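You operate a simulated robot arm through the tools that you are given. There is no shell and no other tool. Be economical: measure what you need, move in short steps, check, and stop when the job is done.

Carry out the task below with a simulated two-armed robot. There is one attempt and no reset: what you move stays moved.

TASK
Put the short yellow bottle on the right end of the ice tank top. Pick up the blue drink bottle marked "return" from the middle board of the store shelf with one hand, pass it to the other hand and put it on the grey mat. Push the right fittings drawer shut. Fetch the brown brush and set it in the purple tray. Fetch the green cup and stand it on the blue tank ledge. Any order will do. Set down upright: short yellow bottle, blue drink bottle, green cup.

The check looks at the end state, three seconds after you hand in, the way a careful person would. Anything else that was tipped, shoved, dropped, spilled or broken makes it a failure.

THE ROBOT
Two 7-joint arms with two-finger grippers on one trunk, on a base that drives. Base frame: it is fixed to the floor where the robot stands at the start and does not move with it; the origin is under the middle of the robot, x ahead of it, y to its left, z up. Units: mm, rad, N and s.
The left shoulder is at the start at [24, 217, 1255], the right one opposite. With the tool pointing down near the work surface each hand reaches from about 100 to 560 mm from the robot's upright axis, wherever it stands, measured 20 degrees to its own side. Places, roughly: blue drink bottle [500, 0, 1000]; blue tank ledge (19x28 cm) [-2060, 4620, 780]; brown brush (10x6x7 cm) [400, 3800, 500]; green cup (7x7x9 cm) [-4300, 5300, 800]; grey mat (25x34 cm) [-3980, -1740, 860]; purple tray (30x20x4 cm) [400, 7900, 900]; right end of the ice tank top [-2300, 2300, 700]; right fittings drawer [-1500, -1700, 700]; short yellow bottle [500, 0, 1000]. Payload 2.2 kg a hand.
The tool frame of a hand sits at the grasp point between the pads (the TCP): z along the fingers, y along the line on which they close. The tips reach 19 mm beyond it. Largest opening 116 mm; the body of the gripper starts 70 mm behind the TCP.
Orientation is told as [roll, pitch, yaw] about the base's x, y, z axes, in that order, counted from this pose: with the fingers straight down and closing along the base's y, the tool's x points along the base's -x, its y along +y and its z along -z.

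THE INTERFACE
- The arms move only by the tool send_rows. It takes "left_series", "right_series" or both (then of equal length, played together; a hand with none holds still); each is a list of rows, each a list of 7 numbers: the shift along the base's x, y, z in units of 25 mm (1.0 is 25 mm), then the turn, a rotation vector about the base's x, y, z in units of 5 degrees (1.0 is 5 degrees), then the closure, from 0 (fully open) to 1 (shut). In form: [[tx, ty, tz, wx, wy, wz, claw], ...]. A call has 1 to 10 rows; each row shifts and turns the commanded pose from where the row before left it. A call with a number of a shift or a turn outside -1 to 1 is refused whole. Rows are played at 5 a second. More than 50 mm and 0.15 rad between two rows, or a gripper value outside its range, and nothing of the call is played. A pose out of reach is approached as far as the arm can. The call stops where the force on the tool passes 40 N (or 10 N more than at its start, if that is more) or the arm is blocked; 0.2 s more then pass. The fingers move at their own pace and stop on an object; they squeeze with about 31 N. The grip force told is the motor's: it shows also when the fingers shut on nothing. Time passes only in rows, and 0.2 s behind the last, so rows that do not move let the fingers close. The reply holds the time, the measured pose of the TCP, the force on the tool along the base axes, the opening and the grip force, in the units named above and with some noise, with the torque about the TCP (base axes, N m) and any sound that the robot's microphone picked up, and new pictures: "views" is both (left out), scene, wrist or none (wrist: the cameras of the hands that moved).
- Cameras (640 x 400 px; columns grow to the right, rows downward): "scene" is now at [123.9, 3.9, 1414.2]; the picture's right is [0.04, -1.00, 0.00], its down [-0.68, -0.03, -0.74] and it looks along [0.74, 0.03, -0.68] (base axes); focal length 253 px, centre (320, 200). "left" rides on the left gripper at [69, 15, -97] in its tool frame; the picture's right is [-0.22, 0.98, 0.00], its down [-0.76, -0.17, -0.63] and it looks along [-0.62, -0.14, 0.77] (tool axes); focal length 251 px, centre (320, 200). "right" rides on the right gripper at [69, -15, -97] in its tool frame; the picture's right is [0.21, 0.98, 0.00], its down [-0.76, 0.17, -0.63] and it looks along [-0.62, 0.14, 0.77] (tool axes); focal length 251 px, centre (320, 200). There is no depth. A picture from a camera that has moved, and an enlarged one, comes with that camera's place and axes in the base frame and with its lens.
- slide_trunk(by): slides the trunk up (or, below 0, down) by that many mm; the arms and the scene camera ride with it, the base frame stays. It gives what a move gives, with no picture.
- base_move(legs): drives the robot by 1 to 6 legs, each [ahead, left, turn to the left] in mm, mm and rad, along the robot's own axes; the way and the turn of a leg run together, so that a leg with both is an arc; at most 1500 mm and 3.142 rad a leg. The arms and the cameras ride along, it lands a little off, and it stops where it bumps. It gives what a move gives, and a new picture of the scene camera.
- turn_head(pan, tilt): turns the head with the scene camera to pan (to the left, within 1.396 rad either way) and tilt (down, from -0.506 to 1.204), counted from straight ahead of the robot. It gives what a move gives, and a new picture of the scene camera.
- close_up(camera, box): a new picture of the part [left, top, right, bottom] of that camera's present view, enlarged. It takes no simulated time.
- close_job(): hands the job in; it is judged then, once.

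Go step by step. Nothing tells you exact positions but the pictures and the camera data: compare them with the known pose of the tool, close in by small moves and look again before you grip or let go. The budget is 165 turns and 260 pictures, counting those below and the enlarged ones. Unless the task says otherwise, let go and move clear before handing in, and close with one line.

The tools are called after ">>>" as name(argument=value, ...) on one line, values as JSON. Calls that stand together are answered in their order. send_rows: Moves the arms, as the interface text tells. Its arguments: {"type":"object","properties":{"left_series":{"type":"array","items":{"type":"array","items":{"type":"number"}}},"right_series":{"type":"array","items":{"type":"array","items":{"type":"number"}}},"views":{"type":"string","enum":["both","scene","wrist","none"]}},"required":[]} The other tools are called the same way: slide_trunk (by) slides the trunk up or down; base_move (legs) drives the base; turn_head (pan, tilt) turns the head that bears the scene camera; close_up (camera, box) takes an enlarged picture of a part of a camera's view; close_job () hands the job in.

At the start:

```text
time_s: 0.0
left_position: [314.5, 97.4, 1226.4]
left_ee_rot: [-0.003, 0.002, 0.0]
left_wrist_force: [0.6, 0.6, 0.6]
left_moment: [0.02, 0.0, 0.04]
left_grip_width: 115.9
left_gripper_force: 0.0
right_position: [297.8, -139.4, 998.9]
right_ee_rot: [-0.002, 0.0, 0.0]
right_wrist_force: [-0.1, -0.5, -0.6]
right_moment: [0.04, 0.03, -0.02]
right_grip_width: 116.1
right_gripper_force: 0.1
trunk travel left (down, up): [-400.0, 90.0]
robot x, y, heading: [1.8, -1.6, 0.002]
head pan, tilt: [0.037, 0.738]
```

scene: 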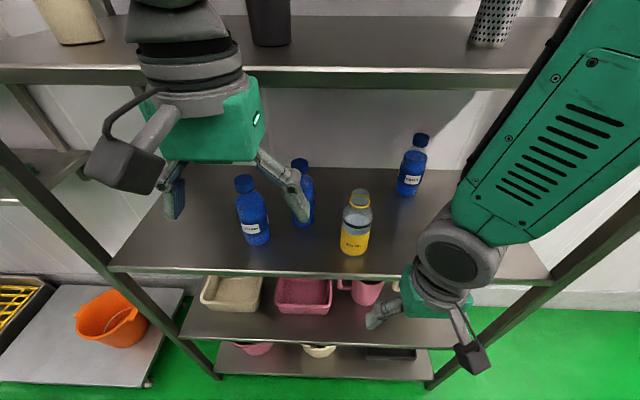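
right: 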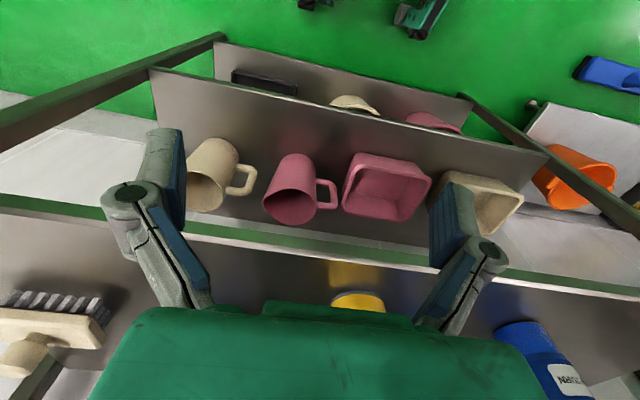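
left: 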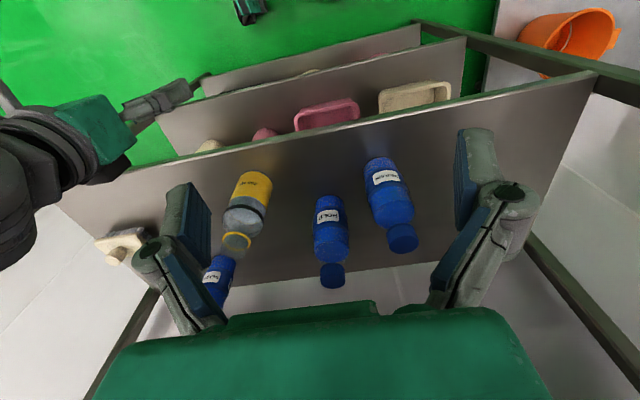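

I see three blue bottles and a yellow one on the middle board; I need to read their labels first.

>>> close_up(camera="left", box=[180, 140, 440, 310])

>>> close_up(camera="scene", box=[220, 120, 450, 270])

```text
2.35 times, centred on (310, 225) of left
camera zoom: at [243.5, 111.4, 1323.2], right [0.22, 0.98, 0.0], down [0.76, -0.17, 0.63], along [0.62, -0.14, -0.78], focal length 592 px, centre (344, 141)
```

zoom: 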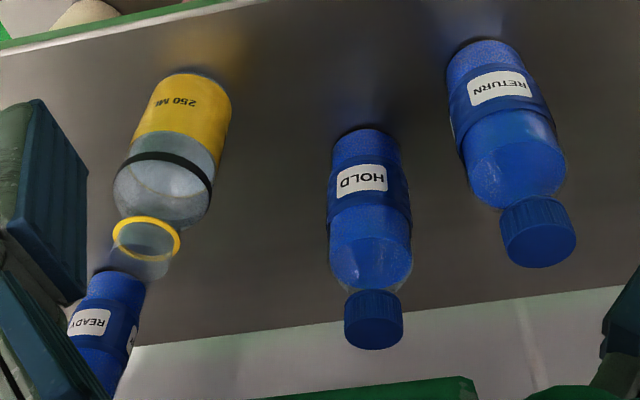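

```text
2.67 times, centred on (335, 195) of scene
camera zoom: at [123.9, 3.9, 1414.2], right [0.04, -1.0, 0.0], down [-0.68, -0.03, -0.74], along [0.74, 0.03, -0.68], focal length 676 px, centre (280, 213)
```

zoom: 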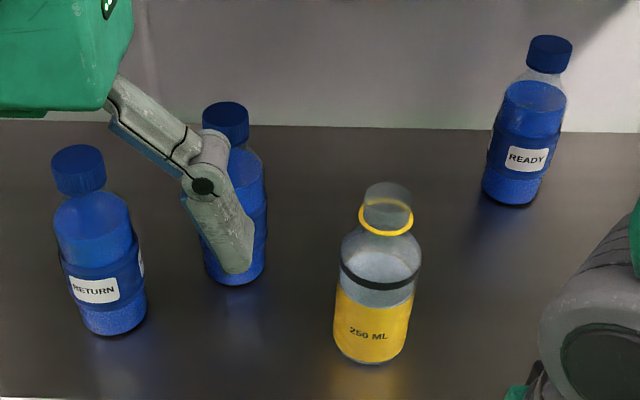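

The "RETURN" bottle is the leftmost, at about (472, 152), with the board at z≈970. The yellow bottle stands at about (452, -54). I tilt both hands forward in front of the shelf so they fit under the top board.

>>> send_rows(left_series=[[0, 0.23, -0.66, 0, -1, 0, 0], [0, 0.23, -0.66, 0, -1, 0, 0], [0, 0.23, -0.66, 0, -1, 0, 0], [0, 0.23, -0.66, 0, -1, 0, 0], [0, 0.23, -0.66, 0, -1, 0, 0], [0, 0.23, -0.66, 0, -1, 0, 0], [0, 0.23, -0.66, 0, -1, 0, 0], [0, 0.23, -0.66, 0, -1, 0, 0], [0, 0.23, -0.66, 0, -1, 0, 0], [0, 0.23, -0.66, 0, -1, 0, 0]], right_series=[[0, 0.34, 0.2, 0, -1, 0, 0], [0, 0.34, 0.2, 0, -1, 0, 0], [0, 0.34, 0.2, 0, -1, 0, 0], [0, 0.34, 0.2, 0, -1, 0, 0], [0, 0.34, 0.2, 0, -1, 0, 0], [0, 0.34, 0.2, 0, -1, 0, 0], [0, 0.34, 0.2, 0, -1, 0, 0], [0, 0.34, 0.2, 0, -1, 0, 0], [0, 0.34, 0.2, 0, -1, 0, 0], [0, 0.34, 0.2, 0, -1, 0, 0]])

```text
time_s: 2.4
left_position: [372.2, 94.6, 1071.7]
left_ee_rot: [-0.002, -0.876, 0.002]
left_wrist_force: [0.5, -0.3, 0.8]
left_moment: [-0.01, -0.04, 0.01]
left_grip_width: 116.0
left_gripper_force: 0.0
left hand out of reach, approached as far as the arm can: row 5, 6, 7, 8, 9, 10
right_position: [321.6, -45.2, 1076.5]
right_ee_rot: [0.164, -0.856, -0.162]
right_wrist_force: [0.2, 0.0, 0.0]
right_moment: [0.03, 0.0, 0.03]
right_grip_width: 116.0
right_gripper_force: 0.1
right hand out of reach, approached as far as the arm can: row 3, 5, 6, 7
trunk travel left (down, up): [-400.0, 90.0]
robot x, y, heading: [-0.1, -0.9, 0.002]
head pan, tilt: [0.037, 0.738]
stopped in row 10 (right hand): the arm was blocked; the commanded pose is now the measured one
camera scene: at [122.6, 2.0, 1414.4], right [0.04, -1.0, 0.0], down [-0.67, -0.02, -0.74], along [0.74, 0.03, -0.67], focal length 253 px, centre (320, 200)
camera right: at [204.5, -56.4, 1085.8], right [-0.1, 0.99, -0.06], down [0.01, 0.06, 1.0], along [0.99, 0.1, -0.02], focal length 251 px, centre (320, 200)
camera left: at [252.0, 109.7, 1079.2], right [0.14, 0.98, 0.16], down [0.0, -0.16, 0.99], along [0.99, -0.14, -0.02], focal length 251 px, centre (320, 200)
```

scene: 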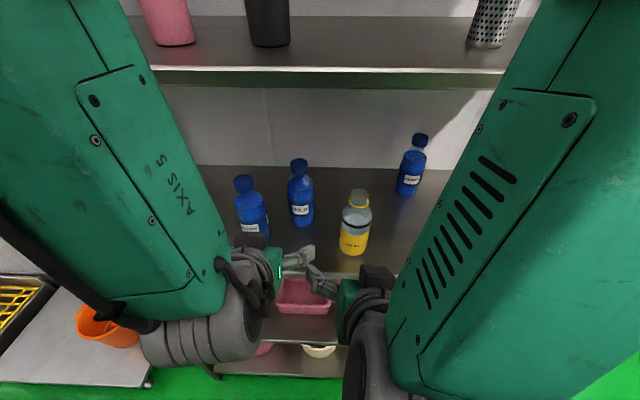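
right: 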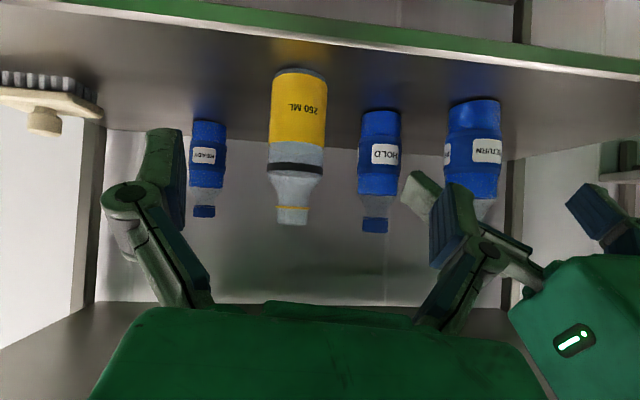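
left: 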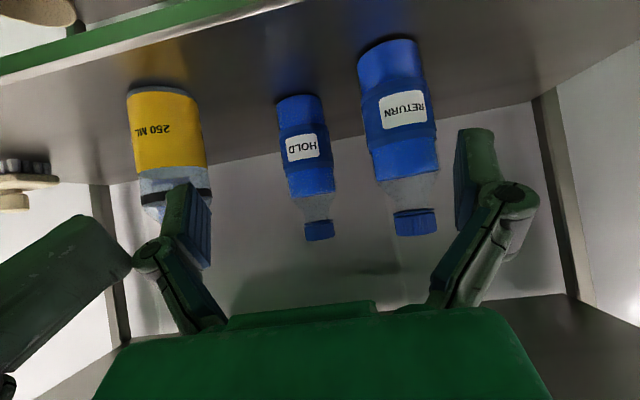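

The hands crowd each other close to the body. I'll separate them, then back the base up so the arms work further out.

>>> send_rows(left_series=[[0, 0.5, 0, 0, 0, 0, 0], [0, 0.5, 0, 0, 0, 0, 0], [0, 0.5, 0, 0, 0, 0, 0], [0, 0.5, 0, 0, 0, 0, 0]], right_series=[[0, -1, 0, 0, 0, 0, 0], [0, -1, 0, 0, 0, 0, 0], [0, -1, 0, 0, 0, 0, 0], [0, -1, 0, 0, 0, 0, 0]], views="none")

>>> base_move(legs=[[-160, 0, 0]])

```text
time_s: 3.4
left_position: [398.2, 126.7, 1062.4]
left_ee_rot: [-0.002, -0.875, 0.0]
left_wrist_force: [0.5, 0.7, 0.4]
left_moment: [-0.03, 0.01, 0.01]
left_grip_width: 116.0
left_gripper_force: 0.0
left hand out of reach, approached as far as the arm can: row 1, 2, 3, 4
right_position: [369.2, -85.6, 1059.3]
right_ee_rot: [0.15, -0.855, -0.144]
right_wrist_force: [0.0, -0.5, 0.1]
right_moment: [0.0, 0.03, -0.03]
right_grip_width: 116.1
right_gripper_force: 0.0
right hand out of reach, approached as far as the arm can: row 1, 2, 3, 4
trunk travel left (down, up): [-400.0, 90.0]
robot x, y, heading: [-0.3, 0.3, -0.003]
head pan, tilt: [0.037, 0.738]
```

```text
time_s: 4.8
left_position: [240.5, 125.0, 1062.7]
left_ee_rot: [-0.001, -0.874, 0.001]
left_wrist_force: [-0.1, -0.5, 1.0]
left_moment: [0.03, -0.01, 0.0]
left_grip_width: 116.2
left_gripper_force: 0.0
right_position: [208.9, -86.3, 1059.1]
right_ee_rot: [0.151, -0.855, -0.148]
right_wrist_force: [0.0, 0.4, -0.4]
right_moment: [-0.01, 0.04, 0.02]
right_grip_width: 115.8
right_gripper_force: 0.2
trunk travel left (down, up): [-400.0, 90.0]
robot x, y, heading: [-158.9, -2.4, -0.0]
head pan, tilt: [0.037, 0.738]
camera scene: at [-33.6, 2.3, 1414.0], right [0.04, -1.0, 0.0], down [-0.68, -0.02, -0.74], along [0.74, 0.03, -0.68], focal length 253 px, centre (320, 200)
```

scene: 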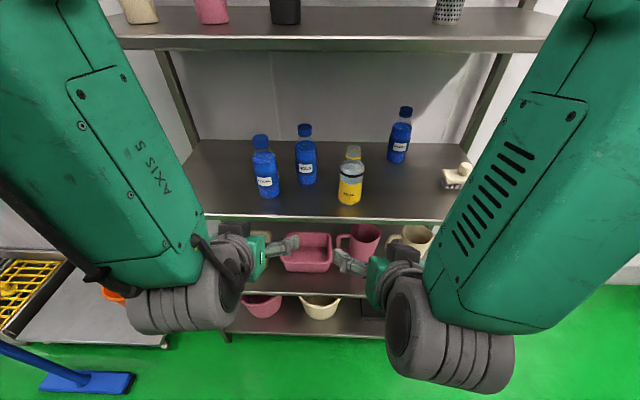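

Now there is room. I move both hands to staging poses in front of their bottles.

>>> send_rows(left_series=[[0.8, 0.22, 0, 0, -0.4, 0, 0.25], [0.8, 0.22, 0, 0, -0.4, 0, 0.25], [0.8, 0.22, 0, 0, -0.4, 0, 0.25], [0.8, 0.22, 0, 0, -0.4, 0, 0.25], [0.8, 0.22, 0, 0, -0.4, 0, 0.25]], right_series=[[0.9, 0.26, -0.12, -0.23, -0.4, 0.08, 0.15], [0.9, 0.26, -0.12, -0.23, -0.4, 0.08, 0.15], [0.9, 0.26, -0.12, -0.23, -0.4, 0.08, 0.15], [0.9, 0.26, -0.12, -0.23, -0.4, 0.08, 0.15], [0.9, 0.26, -0.12, -0.23, -0.4, 0.08, 0.15]])

```text
time_s: 6.0
left_position: [337.6, 153.8, 1064.5]
left_ee_rot: [-0.005, -1.053, 0.002]
left_wrist_force: [0.3, 0.1, 0.1]
left_moment: [-0.01, -0.01, -0.02]
left_grip_width: 86.9
left_gripper_force: 0.1
right_position: [328.6, -60.7, 1058.1]
right_ee_rot: [0.098, -1.042, -0.115]
right_wrist_force: [1.1, -0.8, 0.0]
right_moment: [0.02, 0.03, -0.01]
right_grip_width: 98.4
right_gripper_force: 0.2
trunk travel left (down, up): [-400.0, 90.0]
robot x, y, heading: [-159.5, -3.3, -0.0]
head pan, tilt: [0.037, 0.738]
camera scene: at [-32.7, 4.2, 1413.9], right [0.04, -1.0, 0.0], down [-0.68, -0.02, -0.74], along [0.74, 0.03, -0.68], focal length 253 px, centre (320, 200)
camera right: at [211.6, -71.1, 1046.4], right [-0.08, 0.99, -0.14], down [-0.16, 0.12, 0.98], along [0.98, 0.1, 0.15], focal length 251 px, centre (320, 200)
camera left: at [218.3, 167.8, 1052.0], right [0.11, 0.98, 0.18], down [-0.17, -0.16, 0.97], along [0.98, -0.14, 0.15], focal length 251 px, centre (320, 200)
```

scene: 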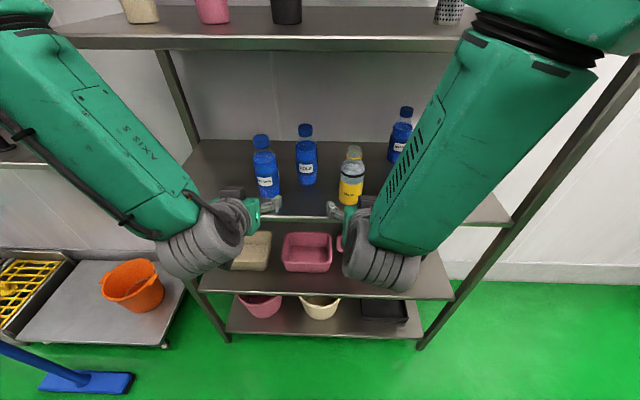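
right: 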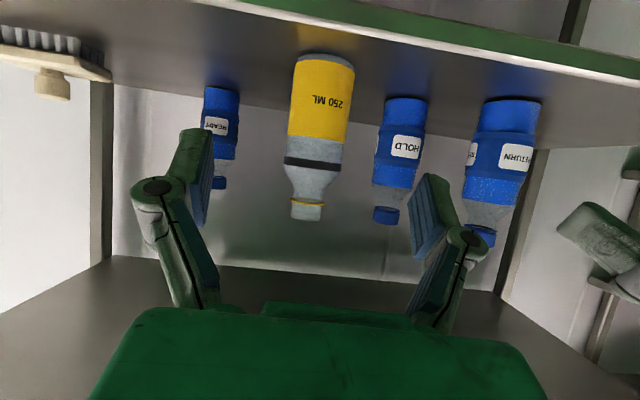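
left: 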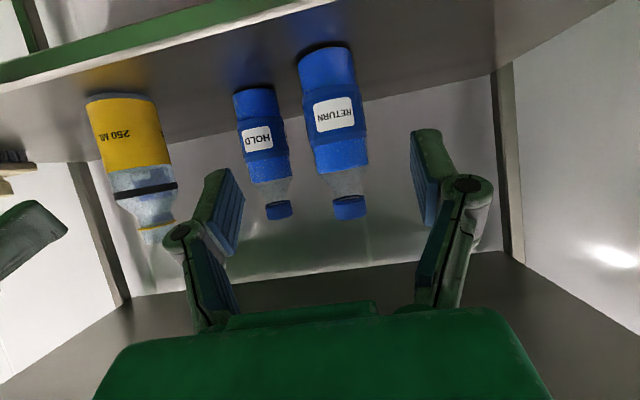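

Both bottles line up ahead of the open fingers (return at y≈158, yellow at y≈-56). I lower slightly and move in, stopping a little short to look.

>>> send_rows(left_series=[[0.2, 0.1, -0.6, 0, 0, 0, 0.25], [0.2, 0.1, -0.6, 0, 0, 0, 0.25], [0.8, 0, 0, 0, 0, 0, 0.25], [0.8, 0, 0, 0, 0, 0, 0.25], [0.8, 0, 0, 0, 0, 0, 0.25], [0.8, 0, 0, 0, 0, 0, 0.25], [0.8, 0, 0, 0, 0, 0, 0.25]], right_series=[[0.2, 0.1, -0.65, -0.4, 0, 0, 0.15], [0.2, 0.1, -0.65, -0.4, 0, 0.4, 0.15], [0.8, 0, 0, 0, 0, 0.4, 0.15], [0.8, 0, 0, 0, 0, 0, 0.15], [0.8, 0, 0, 0, 0, 0, 0.15], [0.8, 0, 0, 0, 0, 0, 0.15], [0.6, 0, 0, 0, 0, 0, 0.15]])

```text
time_s: 7.6
left_position: [445.7, 158.2, 1033.5]
left_ee_rot: [-0.004, -1.051, 0.005]
left_wrist_force: [0.6, 0.1, 0.2]
left_moment: [0.02, 0.02, 0.01]
left_grip_width: 86.9
left_gripper_force: 0.0
right_position: [425.4, -49.9, 1013.3]
right_ee_rot: [-0.128, -1.036, 0.181]
right_wrist_force: [-0.5, 0.4, 0.0]
right_moment: [-0.01, -0.03, 0.04]
right_grip_width: 98.4
right_gripper_force: 0.0
trunk travel left (down, up): [-400.0, 90.0]
robot x, y, heading: [-159.6, -0.3, -0.005]
head pan, tilt: [0.037, 0.738]
camera scene: at [-32.4, 4.9, 1413.9], right [0.04, -1.0, 0.0], down [-0.68, -0.02, -0.74], along [0.74, 0.03, -0.68], focal length 253 px, centre (320, 200)
camera right: at [310.3, -74.0, 1003.8], right [-0.18, 0.95, -0.25], down [-0.18, 0.22, 0.96], along [0.97, 0.21, 0.13], focal length 251 px, centre (320, 200)
camera left: at [326.5, 172.3, 1020.7], right [0.11, 0.98, 0.18], down [-0.17, -0.16, 0.97], along [0.98, -0.14, 0.15], focal length 251 px, centre (320, 200)
```

scene: 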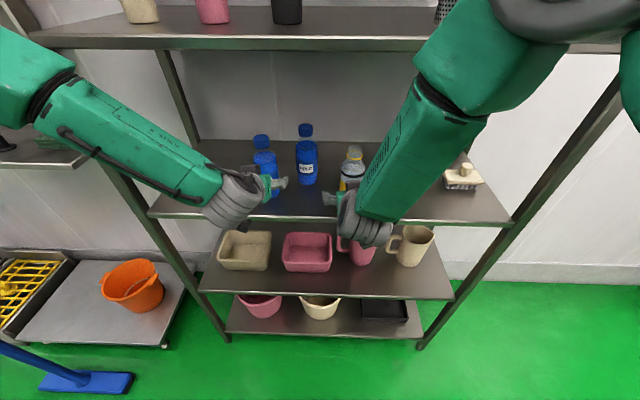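
right: 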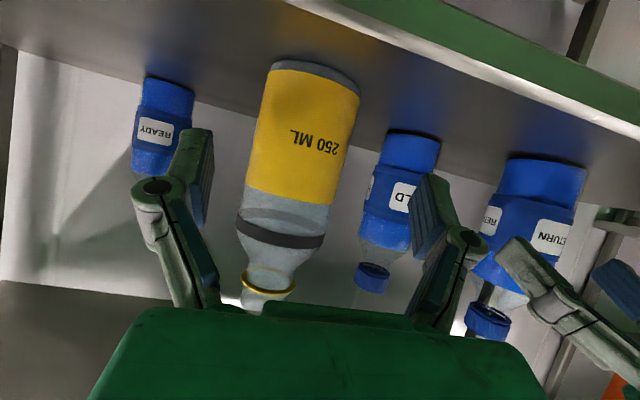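
left: 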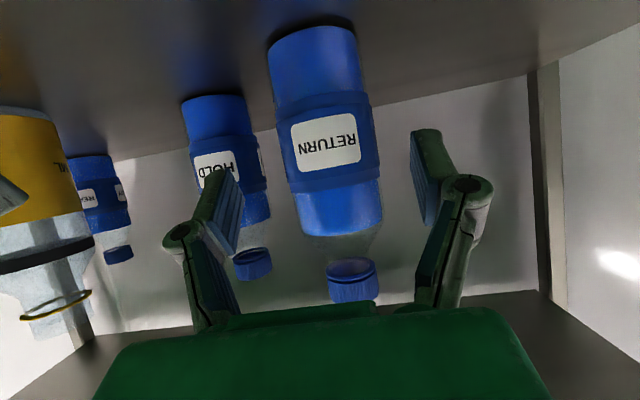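

Both hands are nearly around their bottles. I level the right hand, advance the last 25 mm and close both.

>>> send_rows(left_series=[[0.5, 0.05, 0, 0, 0, 0, 0.25], [0.5, 0.05, 0, 0, 0, 0, 0.25], [0, 0, 0, 0, 0, 0, 0.25], [0, 0, 0, 0, 0, 0, 0.25]], right_series=[[0.2, -0.2, 0.1, 0.37, 0, -0.4, 0.15], [0.2, -0.2, 0.1, 0.37, 0, -0.4, 0.15], [0.4, 0, 0, 0, 0, 0, 0.15], [0.2, 0, 0, 0, 0, 0, 0.15]])

```text
time_s: 8.6
left_position: [470.5, 160.6, 1034.5]
left_ee_rot: [-0.002, -1.05, 0.004]
left_wrist_force: [0.6, 0.0, 0.0]
left_moment: [0.0, 0.03, -0.02]
left_grip_width: 87.1
left_gripper_force: 0.1
right_position: [448.9, -57.7, 1017.2]
right_ee_rot: [-0.012, -1.041, 0.019]
right_wrist_force: [0.4, -0.5, 0.3]
right_moment: [0.0, 0.02, 0.01]
right_grip_width: 98.8
right_gripper_force: 0.1
trunk travel left (down, up): [-400.0, 90.0]
robot x, y, heading: [-161.3, 0.0, -0.002]
head pan, tilt: [0.037, 0.738]
camera scene: at [-33.0, 4.8, 1414.0], right [0.04, -1.0, 0.0], down [-0.68, -0.02, -0.74], along [0.74, 0.03, -0.68], focal length 253 px, centre (320, 200)
camera right: at [331.6, -72.7, 1005.6], right [-0.12, 0.97, -0.19], down [-0.17, 0.17, 0.97], along [0.98, 0.15, 0.14], focal length 251 px, centre (320, 200)
camera left: at [351.0, 174.5, 1021.6], right [0.11, 0.98, 0.18], down [-0.17, -0.16, 0.97], along [0.98, -0.14, 0.15], focal length 251 px, centre (320, 200)
```

scene: 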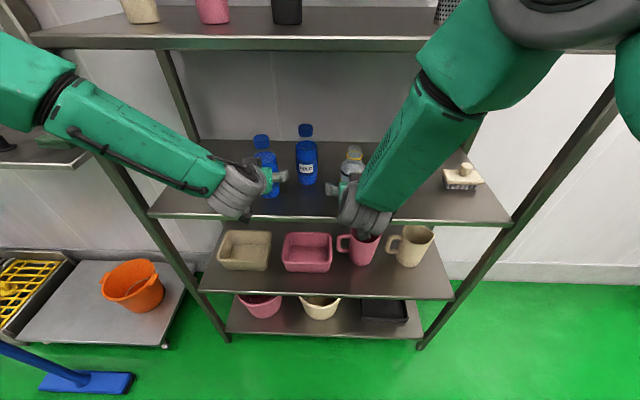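
right: 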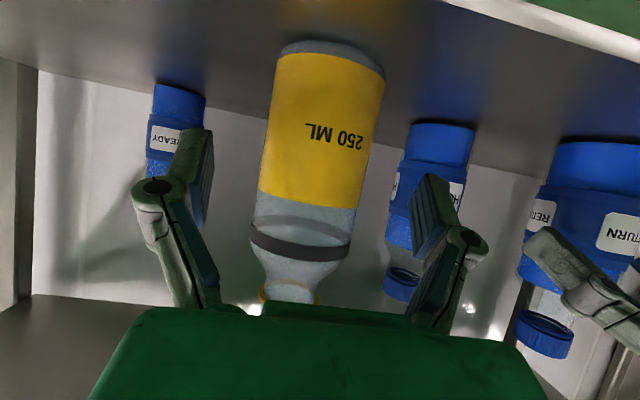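
left: 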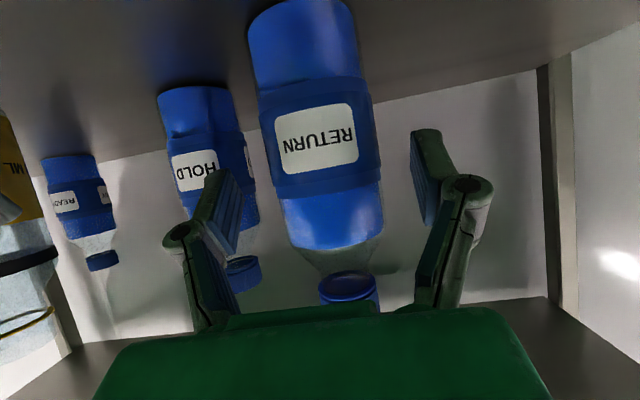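

By comparing bottle sizes between views, both stand about 25-30 mm deeper than I took them to be (return x≈498, yellow x≈480), so I advance that much and then close.

>>> send_rows(left_series=[[0.5, 0, 0, 0, 0, 0, 0.25], [0.5, 0, 0, 0, 0, 0, 0.25], [0, 0, 0, 0, 0, 0, 0.25]], right_series=[[0.6, 0, 0, 0, 0, 0, 0.15], [0.6, 0, 0, 0, 0, 0, 0.15], [0, 0, 0, 0, 0, 0, 0.15]], views="wrist")

```text
time_s: 9.4
left_position: [493.9, 160.5, 1035.1]
left_ee_rot: [-0.004, -1.052, 0.002]
left_wrist_force: [-0.3, -0.5, -0.5]
left_moment: [0.01, -0.01, 0.0]
left_grip_width: 87.2
left_gripper_force: 0.0
right_position: [477.3, -56.9, 1017.4]
right_ee_rot: [-0.012, -1.044, 0.022]
right_wrist_force: [-0.5, 0.7, 0.2]
right_moment: [0.04, 0.0, 0.03]
right_grip_width: 98.6
right_gripper_force: 0.1
trunk travel left (down, up): [-400.0, 90.0]
robot x, y, heading: [-160.5, 3.8, -0.002]
head pan, tilt: [0.037, 0.738]
camera right: at [360.7, -72.7, 1007.1], right [-0.12, 0.97, -0.19], down [-0.17, 0.17, 0.97], along [0.98, 0.15, 0.14], focal length 251 px, centre (320, 200)
camera left: at [374.8, 174.1, 1022.3], right [0.11, 0.98, 0.18], down [-0.17, -0.16, 0.97], along [0.98, -0.14, 0.15], focal length 251 px, centre (320, 200)
```

right: 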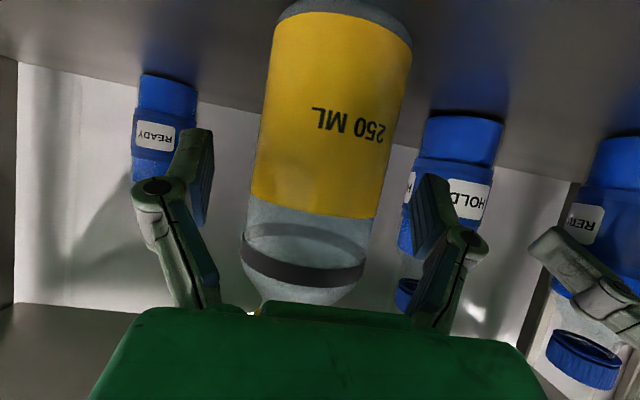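
left: 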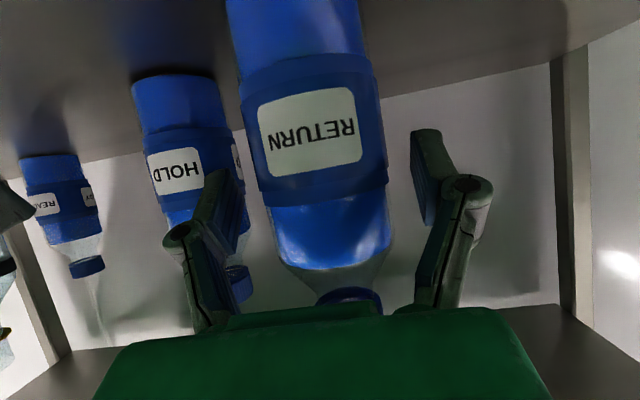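

The bottle widths now match the pad depth, and both are centred. I advance a few mm more and close both grippers.

>>> send_rows(left_series=[[0.2, 0, 0, 0, 0, 0, 0.35], [0, 0, 0, 0, 0, 0, 1], [0, 0, 0, 0, 0, 0, 1], [0, 0, 0, 0, 0, 0, 1]], right_series=[[0.1, 0, 0, 0, 0, 0, 0.25], [0, 0, 0, 0, 0, 0, 1], [0, 0, 0, 0, 0, 0, 1], [0, 0, 0, 0, 0, 0, 1]], views="wrist")

```text
time_s: 10.4
left_position: [500.4, 161.2, 1035.5]
left_ee_rot: [-0.003, -1.053, 0.003]
left_wrist_force: [1.9, -0.1, 1.1]
left_moment: [-0.03, -0.08, -0.01]
left_grip_width: 56.6
left_gripper_force: 30.6
right_position: [479.7, -55.2, 1016.2]
right_ee_rot: [-0.011, -1.042, 0.022]
right_wrist_force: [-0.1, 0.5, 0.3]
right_moment: [0.01, 0.0, 0.04]
right_grip_width: 55.2
right_gripper_force: 30.8
trunk travel left (down, up): [-400.0, 90.0]
robot x, y, heading: [-159.4, -1.2, -0.003]
head pan, tilt: [0.037, 0.738]
camera right: at [363.6, -72.0, 1006.9], right [-0.12, 0.97, -0.19], down [-0.17, 0.17, 0.97], along [0.98, 0.15, 0.14], focal length 251 px, centre (320, 200)
camera left: at [380.3, 174.9, 1022.0], right [0.11, 0.98, 0.18], down [-0.17, -0.16, 0.97], along [0.98, -0.14, 0.15], focal length 251 px, centre (320, 200)
```

right: 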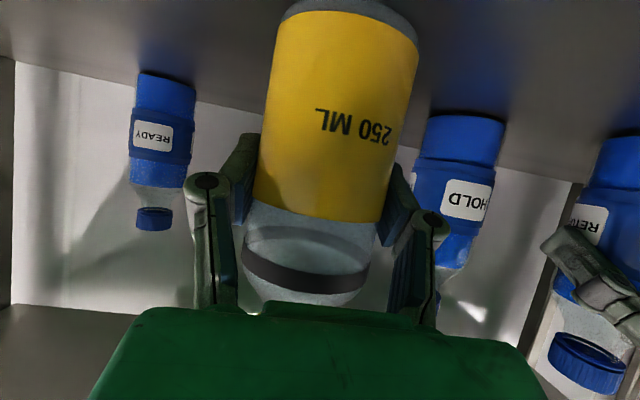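
left: 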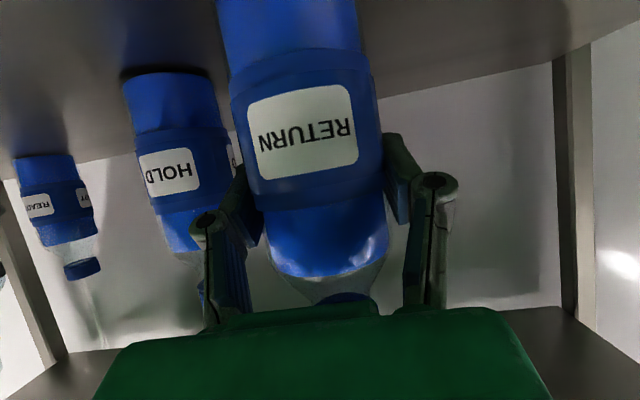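

Both are gripped (57 and 55 mm). I lift both about 50 mm.

>>> send_rows(left_series=[[0, 0, 0.5, 0, 0, 0, 1], [0, 0, 0.5, 0, 0, 0, 1], [0, 0, 0.5, 0, 0, 0, 1], [0, 0, 0.5, 0, 0, 0, 1]], right_series=[[0, 0, 0.5, 0, 0, 0, 1], [0, 0, 0.5, 0, 0, 0, 1], [0, 0, 0.5, 0, 0, 0, 1], [0, 0, 0.5, 0, 0, 0, 1]], views="both")

```text
time_s: 11.4
left_position: [499.9, 159.8, 1085.3]
left_ee_rot: [-0.003, -1.053, 0.001]
left_wrist_force: [-0.5, -0.1, -2.9]
left_moment: [-0.04, -0.03, 0.03]
left_grip_width: 56.8
left_gripper_force: 31.3
right_position: [480.6, -66.7, 1059.4]
right_ee_rot: [0.011, -1.024, -0.018]
right_wrist_force: [-0.1, -0.4, 0.3]
right_moment: [0.01, -0.02, 0.0]
right_grip_width: 54.9
right_gripper_force: 31.1
trunk travel left (down, up): [-400.0, 90.0]
robot x, y, heading: [-158.5, 0.2, -0.002]
head pan, tilt: [0.037, 0.738]
camera scene: at [-33.5, 4.8, 1414.0], right [0.04, -1.0, 0.0], down [-0.68, -0.02, -0.74], along [0.74, 0.03, -0.68], focal length 253 px, centre (320, 200)
camera right: at [363.3, -80.3, 1050.9], right [-0.1, 0.98, -0.18], down [-0.15, 0.16, 0.98], along [0.98, 0.13, 0.13], focal length 251 px, centre (320, 200)
camera left: at [380.6, 174.8, 1072.3], right [0.11, 0.98, 0.18], down [-0.17, -0.16, 0.97], along [0.98, -0.14, 0.15], focal length 251 px, centre (320, 200)
```

scene: 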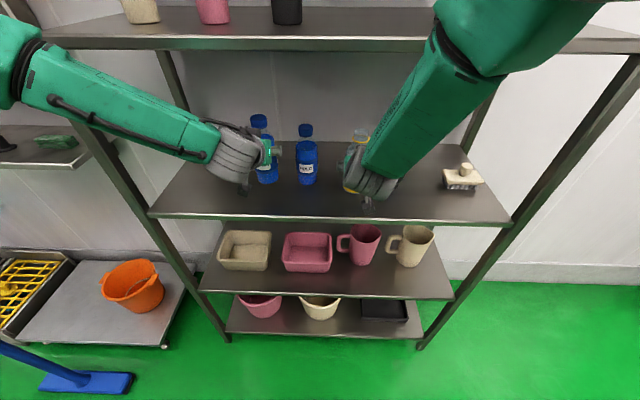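
right: 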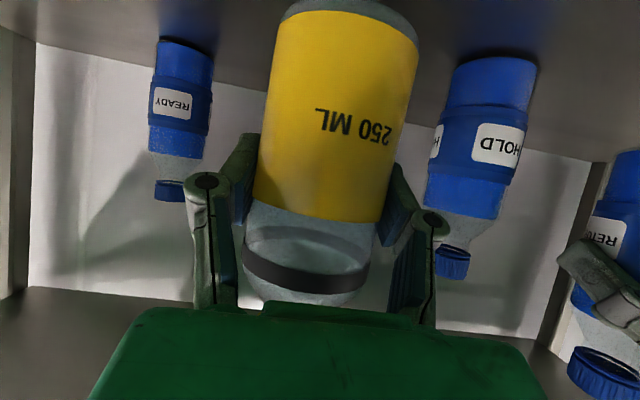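
left: 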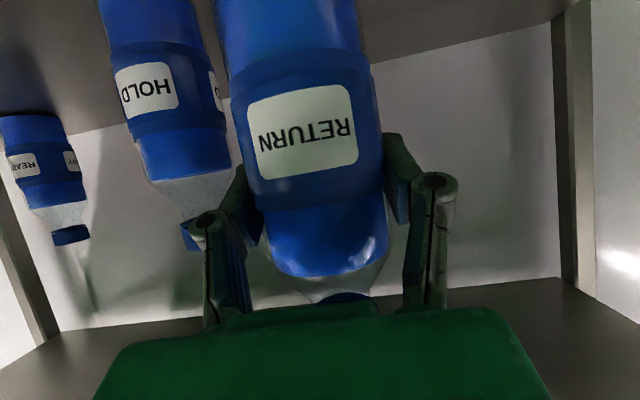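

Both bottles are off the board. I back away from the shelf and look around.

>>> base_move(legs=[[-400, 0, 0]])

>>> turn_head(pan=1.39, tilt=0.25)

>>> turn_head(pan=-1.39, tilt=0.25)

```text
time_s: 13.9
left_position: [100.7, 160.0, 1083.7]
left_ee_rot: [-0.004, -1.05, -0.002]
left_wrist_force: [0.3, 0.6, -3.5]
left_moment: [-0.03, 0.01, 0.02]
left_grip_width: 56.7
left_gripper_force: 31.3
right_position: [81.5, -68.4, 1066.3]
right_ee_rot: [0.021, -1.035, -0.033]
right_wrist_force: [0.8, 0.0, -0.2]
right_moment: [0.03, 0.01, -0.01]
right_grip_width: 55.0
right_gripper_force: 30.6
trunk travel left (down, up): [-400.0, 90.0]
robot x, y, heading: [-560.2, 2.1, -0.003]
head pan, tilt: [0.037, 0.738]
camera scene: at [-433.2, 5.6, 1413.8], right [0.03, -1.0, 0.0], down [-0.68, -0.02, -0.74], along [0.73, 0.02, -0.68], focal length 253 px, centre (320, 200)
```

scene: 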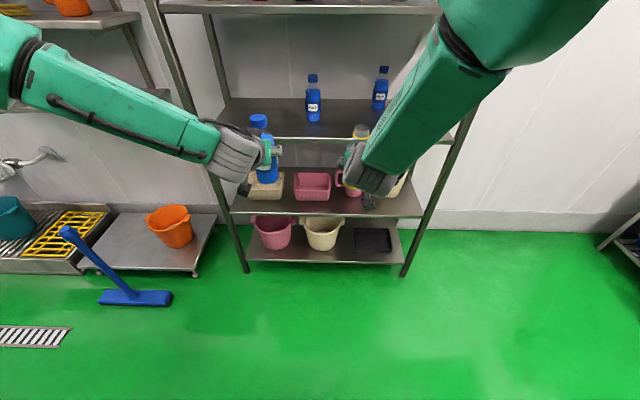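

```text
time_s: 15.4
left_position: [95.9, 156.8, 1087.1]
left_ee_rot: [-0.004, -1.057, -0.003]
left_wrist_force: [0.4, -0.5, -3.9]
left_moment: [-0.02, -0.02, -0.03]
left_grip_width: 57.0
left_gripper_force: 30.8
right_position: [78.6, -71.5, 1070.4]
right_ee_rot: [0.03, -1.042, -0.044]
right_wrist_force: [-0.6, 0.3, -0.3]
right_moment: [-0.01, 0.01, 0.01]
right_grip_width: 55.0
right_gripper_force: 31.4
trunk travel left (down, up): [-400.0, 90.0]
robot x, y, heading: [-560.2, 2.0, -0.007]
head pan, tilt: [1.389, 0.25]
camera scene: at [-499.8, 95.1, 1458.2], right [0.98, -0.19, 0.0], down [-0.05, -0.24, -0.97], along [0.18, 0.95, -0.25], focal length 253 px, centre (320, 200)
```

scene: 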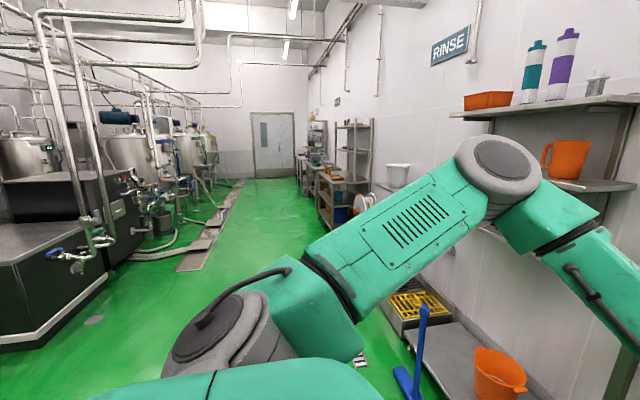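

```text
time_s: 17.9
left_position: [95.8, 158.8, 1088.3]
left_ee_rot: [-0.003, -1.056, -0.003]
left_wrist_force: [0.1, -0.9, -2.7]
left_moment: [0.0, -0.03, -0.04]
left_grip_width: 56.6
left_gripper_force: 30.8
right_position: [77.9, -70.4, 1070.3]
right_ee_rot: [0.028, -1.038, -0.044]
right_wrist_force: [0.3, -1.0, 0.1]
right_moment: [-0.01, 0.07, 0.05]
right_grip_width: 55.0
right_gripper_force: 30.9
trunk travel left (down, up): [-400.0, 90.0]
robot x, y, heading: [-560.2, 1.2, -0.007]
head pan, tilt: [-1.389, 0.25]
camera scene: at [-501.0, -88.8, 1458.5], right [-0.98, -0.17, 0.01], down [-0.05, 0.24, -0.97], along [0.17, -0.95, -0.25], focal length 253 px, centre (320, 200)
```

scene: 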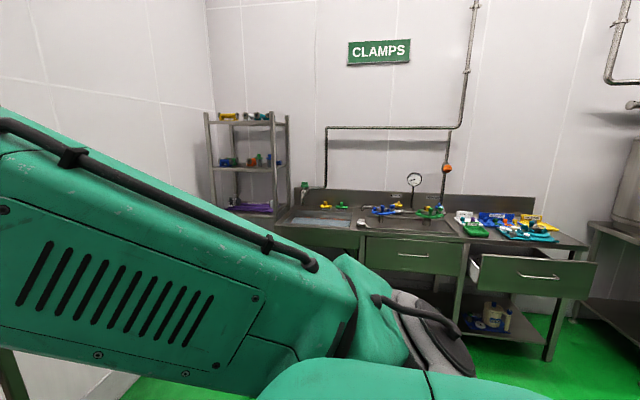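

The drawer bench is to the right (the right drawer is open), and the dark tanks lie to the left/back. I turn the robot left to view the ice tank region.

>>> base_move(legs=[[-300, 0, 0], [0, 0, 2.3]])

>>> turn_head(pan=0.0, tilt=0.3)

>>> turn_head(pan=0.9, tilt=0.3)

```text
time_s: 25.3
left_position: [-1407.2, 400.1, 1087.7]
left_ee_rot: [0.0, -1.056, 2.277]
left_wrist_force: [0.1, 0.2, -4.7]
left_moment: [-0.03, -0.01, 0.03]
left_grip_width: 56.7
left_gripper_force: 31.2
right_position: [-1222.8, 535.8, 1071.0]
right_ee_rot: [0.03, -1.038, 2.235]
right_wrist_force: [-0.1, 0.5, -0.4]
right_moment: [-0.02, -0.02, 0.03]
right_grip_width: 55.2
right_gripper_force: 31.2
trunk travel left (down, up): [-400.0, 90.0]
robot x, y, heading: [-860.8, 4.8, 2.278]
head pan, tilt: [-1.389, 0.25]
camera scene: at [-834.0, 110.1, 1458.5], right [0.77, -0.63, 0.01], down [-0.15, -0.19, -0.97], along [0.61, 0.75, -0.25], focal length 253 px, centre (320, 200)
```

scene: 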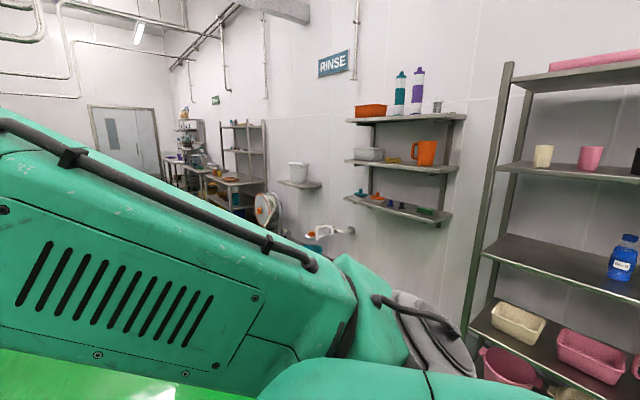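

```text
time_s: 26.9
left_position: [-1404.8, 397.3, 1090.6]
left_ee_rot: [-0.001, -1.06, 2.278]
left_wrist_force: [-0.2, -0.5, -4.1]
left_moment: [0.01, 0.01, -0.01]
left_grip_width: 56.8
left_gripper_force: 31.1
right_position: [-1218.9, 534.1, 1073.2]
right_ee_rot: [0.033, -1.041, 2.233]
right_wrist_force: [-0.1, 0.8, -0.6]
right_moment: [0.0, -0.02, 0.01]
right_grip_width: 55.0
right_gripper_force: 31.5
trunk travel left (down, up): [-400.0, 90.0]
robot x, y, heading: [-857.8, 5.2, 2.275]
head pan, tilt: [0.0, 0.3]
camera scene: at [-953.8, 108.6, 1453.3], right [0.76, 0.65, 0.0], down [0.2, -0.23, -0.95], along [-0.62, 0.73, -0.3], focal length 253 px, centre (320, 200)
```

scene: 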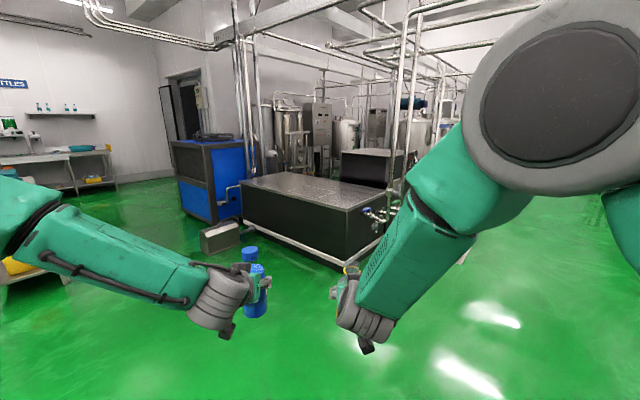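

```text
time_s: 28.1
left_position: [-1404.8, 396.8, 1088.7]
left_ee_rot: [-0.001, -1.059, 2.278]
left_wrist_force: [-0.4, 0.4, -3.8]
left_moment: [0.02, 0.05, -0.03]
left_grip_width: 56.7
left_gripper_force: 31.1
right_position: [-1219.9, 533.8, 1073.3]
right_ee_rot: [0.03, -1.041, 2.234]
right_wrist_force: [-0.1, 0.0, 0.9]
right_moment: [-0.01, -0.01, -0.01]
right_grip_width: 55.1
right_gripper_force: 31.2
trunk travel left (down, up): [-400.0, 90.0]
robot x, y, heading: [-861.5, 6.2, 2.275]
head pan, tilt: [0.901, 0.3]
camera scene: at [-986.7, 34.2, 1453.3], right [-0.03, 1.0, 0.0], down [0.3, 0.01, -0.95], along [-0.95, -0.03, -0.3], focal length 253 px, centre (320, 200)
```

scene: 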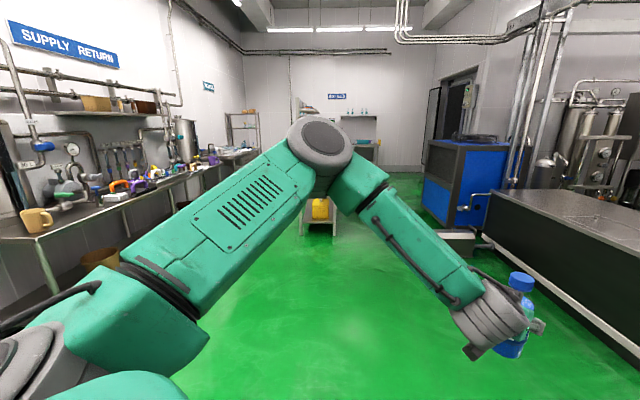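

The ice tank is the long dark box with its right end near (-2100, 2300). I drive to in front of that end, facing +y.

>>> base_move(legs=[[0, 0, -0.704], [0, 1350, 0], [900, 0, 0]])

>>> turn_head(pan=0.0, tilt=0.55)

```text
time_s: 41.0
left_position: [-2387.8, 1542.7, 1091.0]
left_ee_rot: [-0.002, -1.061, 1.584]
left_wrist_force: [-0.1, 0.5, -3.3]
left_moment: [0.0, -0.01, 0.0]
left_grip_width: 57.1
left_gripper_force: 31.1
right_position: [-2157.4, 1528.2, 1074.5]
right_ee_rot: [0.032, -1.044, 1.539]
right_wrist_force: [-0.3, 0.3, -0.9]
right_moment: [-0.01, 0.04, 0.01]
right_grip_width: 54.9
right_gripper_force: 30.5
trunk travel left (down, up): [-400.0, 90.0]
robot x, y, heading: [-2221.3, 891.0, 1.578]
head pan, tilt: [0.901, 0.3]
camera scene: at [-2300.2, 994.8, 1453.3], right [0.61, 0.79, 0.0], down [0.24, -0.19, -0.95], along [-0.75, 0.58, -0.3], focal length 253 px, centre (320, 200)
```

scene: 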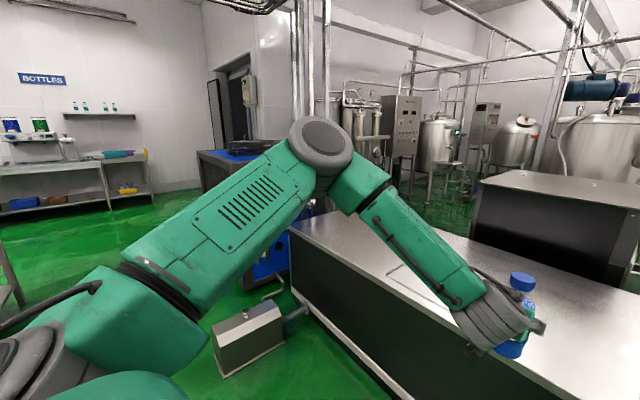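

```text
time_s: 42.2
left_position: [-2385.5, 1539.9, 1093.1]
left_ee_rot: [0.001, -1.064, 1.578]
left_wrist_force: [-0.5, 0.5, -3.4]
left_moment: [0.01, -0.02, 0.0]
left_grip_width: 57.1
left_gripper_force: 30.5
right_position: [-2156.7, 1525.2, 1077.3]
right_ee_rot: [0.038, -1.048, 1.533]
right_wrist_force: [0.1, -0.7, 0.0]
right_moment: [0.01, -0.04, 0.01]
right_grip_width: 55.2
right_gripper_force: 31.0
trunk travel left (down, up): [-400.0, 90.0]
robot x, y, heading: [-2219.9, 890.1, 1.575]
head pan, tilt: [0.0, 0.55]
camera scene: at [-2225.9, 1027.7, 1430.3], right [1.0, 0.01, 0.0], down [0.01, -0.53, -0.85], along [-0.01, 0.85, -0.53], focal length 253 px, centre (320, 200)
```

scene: 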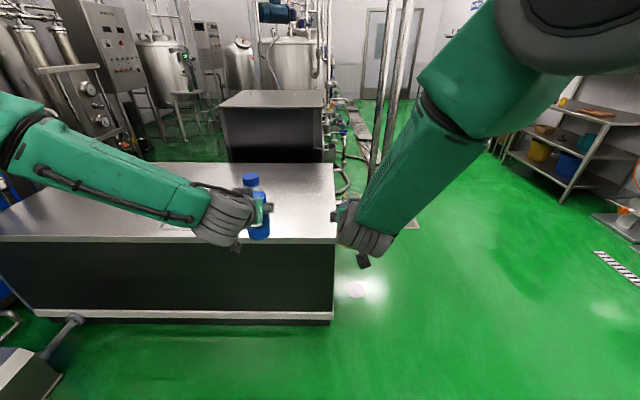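

The tank top's right end is at x≈-2160 with its front edge at y≈1890 and height ≈680. I move over it with the bottles high, then check from above before lowering.

>>> base_move(legs=[[0, 125, 0], [480, 0, 0]])

>>> send_rows(left_series=[[0, 0, 0.8, 0, 0, 0, 1], [0, 0, 0.8, 0, 0, 0, 1], [0, 0, 0.8, 0, 0, 0, 1], [0, 0, 0.8, 0, 0, 0, 1]], views="none")

>>> turn_head(pan=-0.1, tilt=0.8)

```text
time_s: 45.9
left_position: [-2522.2, 2020.1, 1089.5]
left_ee_rot: [-0.022, -1.06, 1.597]
left_wrist_force: [-1.5, 0.0, -4.9]
left_moment: [0.02, -0.06, -0.07]
left_grip_width: 56.5
left_gripper_force: 30.9
right_position: [-2297.1, 2006.2, 1078.0]
right_ee_rot: [0.011, -1.052, 1.558]
right_wrist_force: [-1.5, -0.1, 0.0]
right_moment: [0.0, -0.04, -0.05]
right_grip_width: 55.0
right_gripper_force: 31.2
trunk travel left (down, up): [-400.0, 90.0]
robot x, y, heading: [-2350.3, 1372.4, 1.572]
head pan, tilt: [0.0, 0.55]
camera scene: at [-2391.1, 1508.8, 1429.3], right [1.0, 0.01, 0.03], down [0.03, -0.53, -0.85], along [0.01, 0.85, -0.53], focal length 253 px, centre (320, 200)
```

scene: 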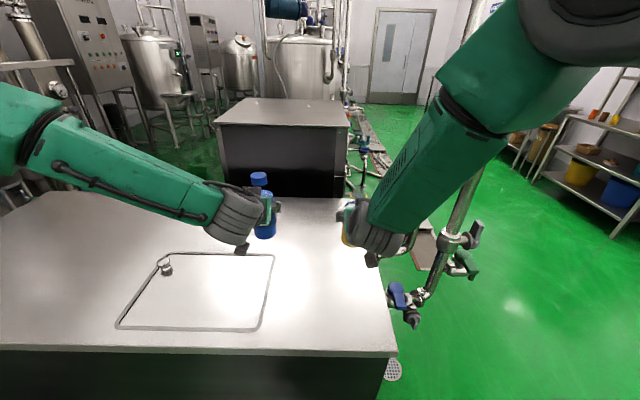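

```text
time_s: 46.9
left_position: [-2472.6, 2012.2, 1180.7]
left_ee_rot: [0.061, -1.066, 1.52]
left_wrist_force: [1.7, -1.4, -2.5]
left_moment: [0.01, 0.04, 0.08]
left_grip_width: 57.2
left_gripper_force: 31.1
right_position: [-2250.6, 2000.7, 1081.1]
right_ee_rot: [0.098, -1.054, 1.482]
right_wrist_force: [1.0, -0.1, 1.2]
right_moment: [-0.06, 0.03, 0.06]
right_grip_width: 55.2
right_gripper_force: 30.6
trunk travel left (down, up): [-400.0, 90.0]
robot x, y, heading: [-2344.1, 1372.9, 1.579]
head pan, tilt: [0.0, 0.55]
```

```text
time_s: 47.7
left_position: [-2514.5, 2015.2, 1171.9]
left_ee_rot: [0.002, -1.06, 1.573]
left_wrist_force: [-1.0, -1.3, -4.9]
left_moment: [0.11, 0.01, 0.06]
left_grip_width: 56.9
left_gripper_force: 31.5
right_position: [-2288.7, 2001.0, 1079.0]
right_ee_rot: [0.039, -1.056, 1.533]
right_wrist_force: [-0.8, -0.4, -1.7]
right_moment: [0.09, -0.02, -0.03]
right_grip_width: 55.2
right_gripper_force: 30.8
trunk travel left (down, up): [-400.0, 90.0]
robot x, y, heading: [-2354.8, 1374.2, 1.573]
head pan, tilt: [-0.099, 0.799]
camera scene: at [-2392.3, 1499.7, 1407.4], right [0.99, -0.09, 0.03], down [-0.05, -0.72, -0.69], along [0.09, 0.69, -0.72], focal length 253 px, centre (320, 200)
```

scene: 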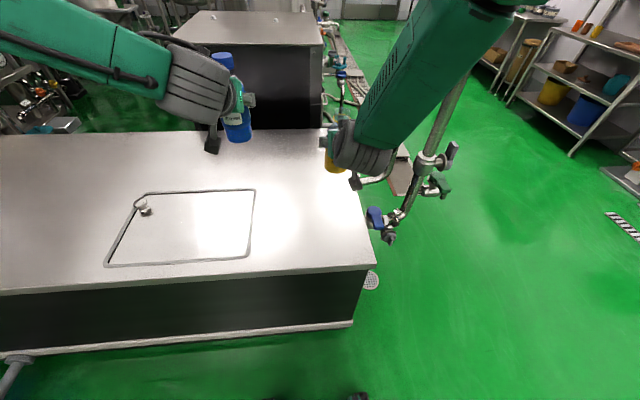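

The right end is clear: a lid edge lies at x≈-2540, the tank edge at -2170, and a pipe stands outside the end. I lower the trunk, then check heights.

>>> slide_trunk(by=-270)

>>> send_rows(right_series=[[0, 0.8, 0, 0, 0, 0, 1], [0, 0.8, 0, 0, 0, 0, 1], [0, 0.8, 0, 0, 0, 0, 1], [0, 0.8, 0, 0, 0, 0, 1], [0, 0.8, 0, 0, 0, 0, 1]])

```text
time_s: 50.4
left_position: [-2459.6, 2014.8, 910.8]
left_ee_rot: [0.088, -1.067, 1.493]
left_wrist_force: [2.6, 0.1, -3.2]
left_moment: [-0.01, 0.08, 0.16]
left_grip_width: 56.8
left_gripper_force: 30.8
right_position: [-2238.1, 2002.5, 808.3]
right_ee_rot: [0.118, -1.052, 1.458]
right_wrist_force: [2.1, 0.8, -1.0]
right_moment: [0.0, 0.06, 0.18]
right_grip_width: 55.3
right_gripper_force: 30.8
trunk travel left (down, up): [-130.0, 360.0]
robot x, y, heading: [-2339.6, 1372.2, 1.574]
head pan, tilt: [-0.099, 0.799]
```

```text
time_s: 51.8
left_position: [-2518.1, 2011.3, 907.3]
left_ee_rot: [0.001, -1.068, 1.583]
left_wrist_force: [-1.0, 0.1, -3.7]
left_moment: [-0.01, -0.01, -0.04]
left_grip_width: 56.8
left_gripper_force: 31.3
right_position: [-2293.0, 2099.3, 816.8]
right_ee_rot: [0.033, -1.065, 1.545]
right_wrist_force: [-1.0, -0.7, 0.2]
right_moment: [-0.02, -0.06, -0.1]
right_grip_width: 55.2
right_gripper_force: 31.3
trunk travel left (down, up): [-130.0, 360.0]
robot x, y, heading: [-2358.4, 1372.1, 1.574]
head pan, tilt: [-0.099, 0.799]
stopped in row 5 (right hand): the arm was blocked; the commanded pose is now the measured one
camera scene: at [-2373.5, 1497.2, 1139.0], right [1.0, -0.09, 0.02], down [-0.05, -0.72, -0.69], along [0.08, 0.69, -0.72], focal length 253 px, centre (320, 200)
camera right: at [-2276.6, 1981.6, 803.4], right [-0.98, -0.11, -0.17], down [-0.15, -0.19, 0.97], along [-0.14, 0.98, 0.17], focal length 251 px, centre (320, 200)
```

scene: 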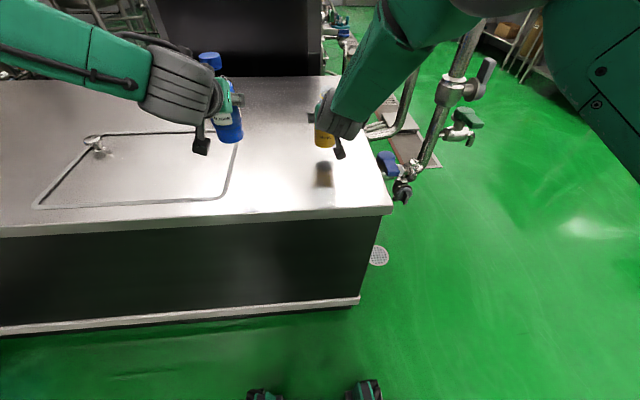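
right: 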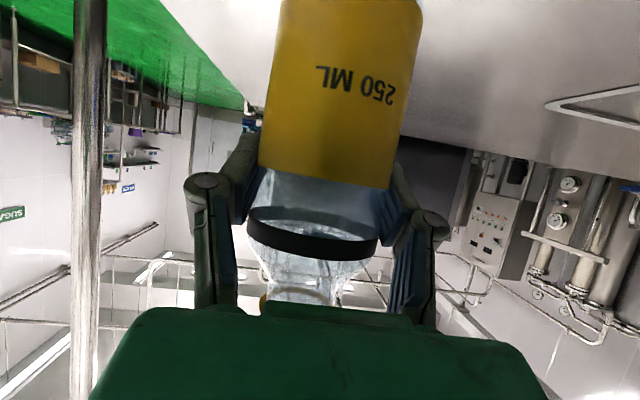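

The robot seems to be swaying a little; I hold still to let it settle and measure again.

>>> send_rows(right_series=[[0, 0, 0, 0, 0, 0, 1], [0, 0, 0, 0, 0, 0, 1], [0, 0, 0, 0, 0, 0, 1], [0, 0, 0, 0, 0, 0, 1], [0, 0, 0, 0, 0, 0, 1], [0, 0, 0, 0, 0, 0, 1], [0, 0, 0, 0, 0, 0, 1], [0, 0, 0, 0, 0, 0, 1]], views="none")

>>> send_rows(right_series=[[0, 0, 0, 0, 0, 0, 1], [0, 0, 0, 0, 0, 0, 1]], views="none")

>>> send_rows(right_series=[[0, 0, 0, 0, 0, 0, 1], [0, 0, 0, 0, 0, 0, 1]], views="none")

```text
time_s: 53.6
left_position: [-2493.7, 2011.6, 909.5]
left_ee_rot: [0.044, -1.067, 1.544]
left_wrist_force: [1.2, -0.4, -2.8]
left_moment: [-0.01, 0.06, 0.07]
left_grip_width: 56.9
left_gripper_force: 30.7
right_position: [-2270.2, 2099.3, 814.9]
right_ee_rot: [0.072, -1.061, 1.507]
right_wrist_force: [1.8, 0.7, -0.6]
right_moment: [-0.02, 0.07, 0.07]
right_grip_width: 55.4
right_gripper_force: 30.9
trunk travel left (down, up): [-130.0, 360.0]
robot x, y, heading: [-2352.7, 1374.4, 1.578]
head pan, tilt: [-0.099, 0.799]
```

```text
time_s: 54.2
left_position: [-2513.5, 2012.1, 908.0]
left_ee_rot: [0.01, -1.066, 1.578]
left_wrist_force: [0.5, -0.4, -3.6]
left_moment: [-0.02, 0.0, 0.01]
left_grip_width: 57.1
left_gripper_force: 30.6
right_position: [-2289.8, 2098.9, 813.5]
right_ee_rot: [0.036, -1.061, 1.547]
right_wrist_force: [-1.1, 0.3, -1.1]
right_moment: [0.01, -0.06, -0.13]
right_grip_width: 55.2
right_gripper_force: 30.9
trunk travel left (down, up): [-130.0, 360.0]
robot x, y, heading: [-2356.4, 1370.1, 1.576]
head pan, tilt: [-0.099, 0.799]
```

```text
time_s: 54.8
left_position: [-2515.5, 2011.5, 908.2]
left_ee_rot: [0.006, -1.067, 1.58]
left_wrist_force: [-0.5, -0.2, -3.5]
left_moment: [0.01, -0.06, -0.03]
left_grip_width: 57.0
left_gripper_force: 30.6
right_position: [-2286.8, 2099.6, 815.5]
right_ee_rot: [0.041, -1.061, 1.534]
right_wrist_force: [-1.2, -0.7, -0.6]
right_moment: [0.03, -0.07, -0.04]
right_grip_width: 55.4
right_gripper_force: 31.1
trunk travel left (down, up): [-130.0, 360.0]
robot x, y, heading: [-2356.7, 1369.6, 1.575]
head pan, tilt: [-0.099, 0.799]
```

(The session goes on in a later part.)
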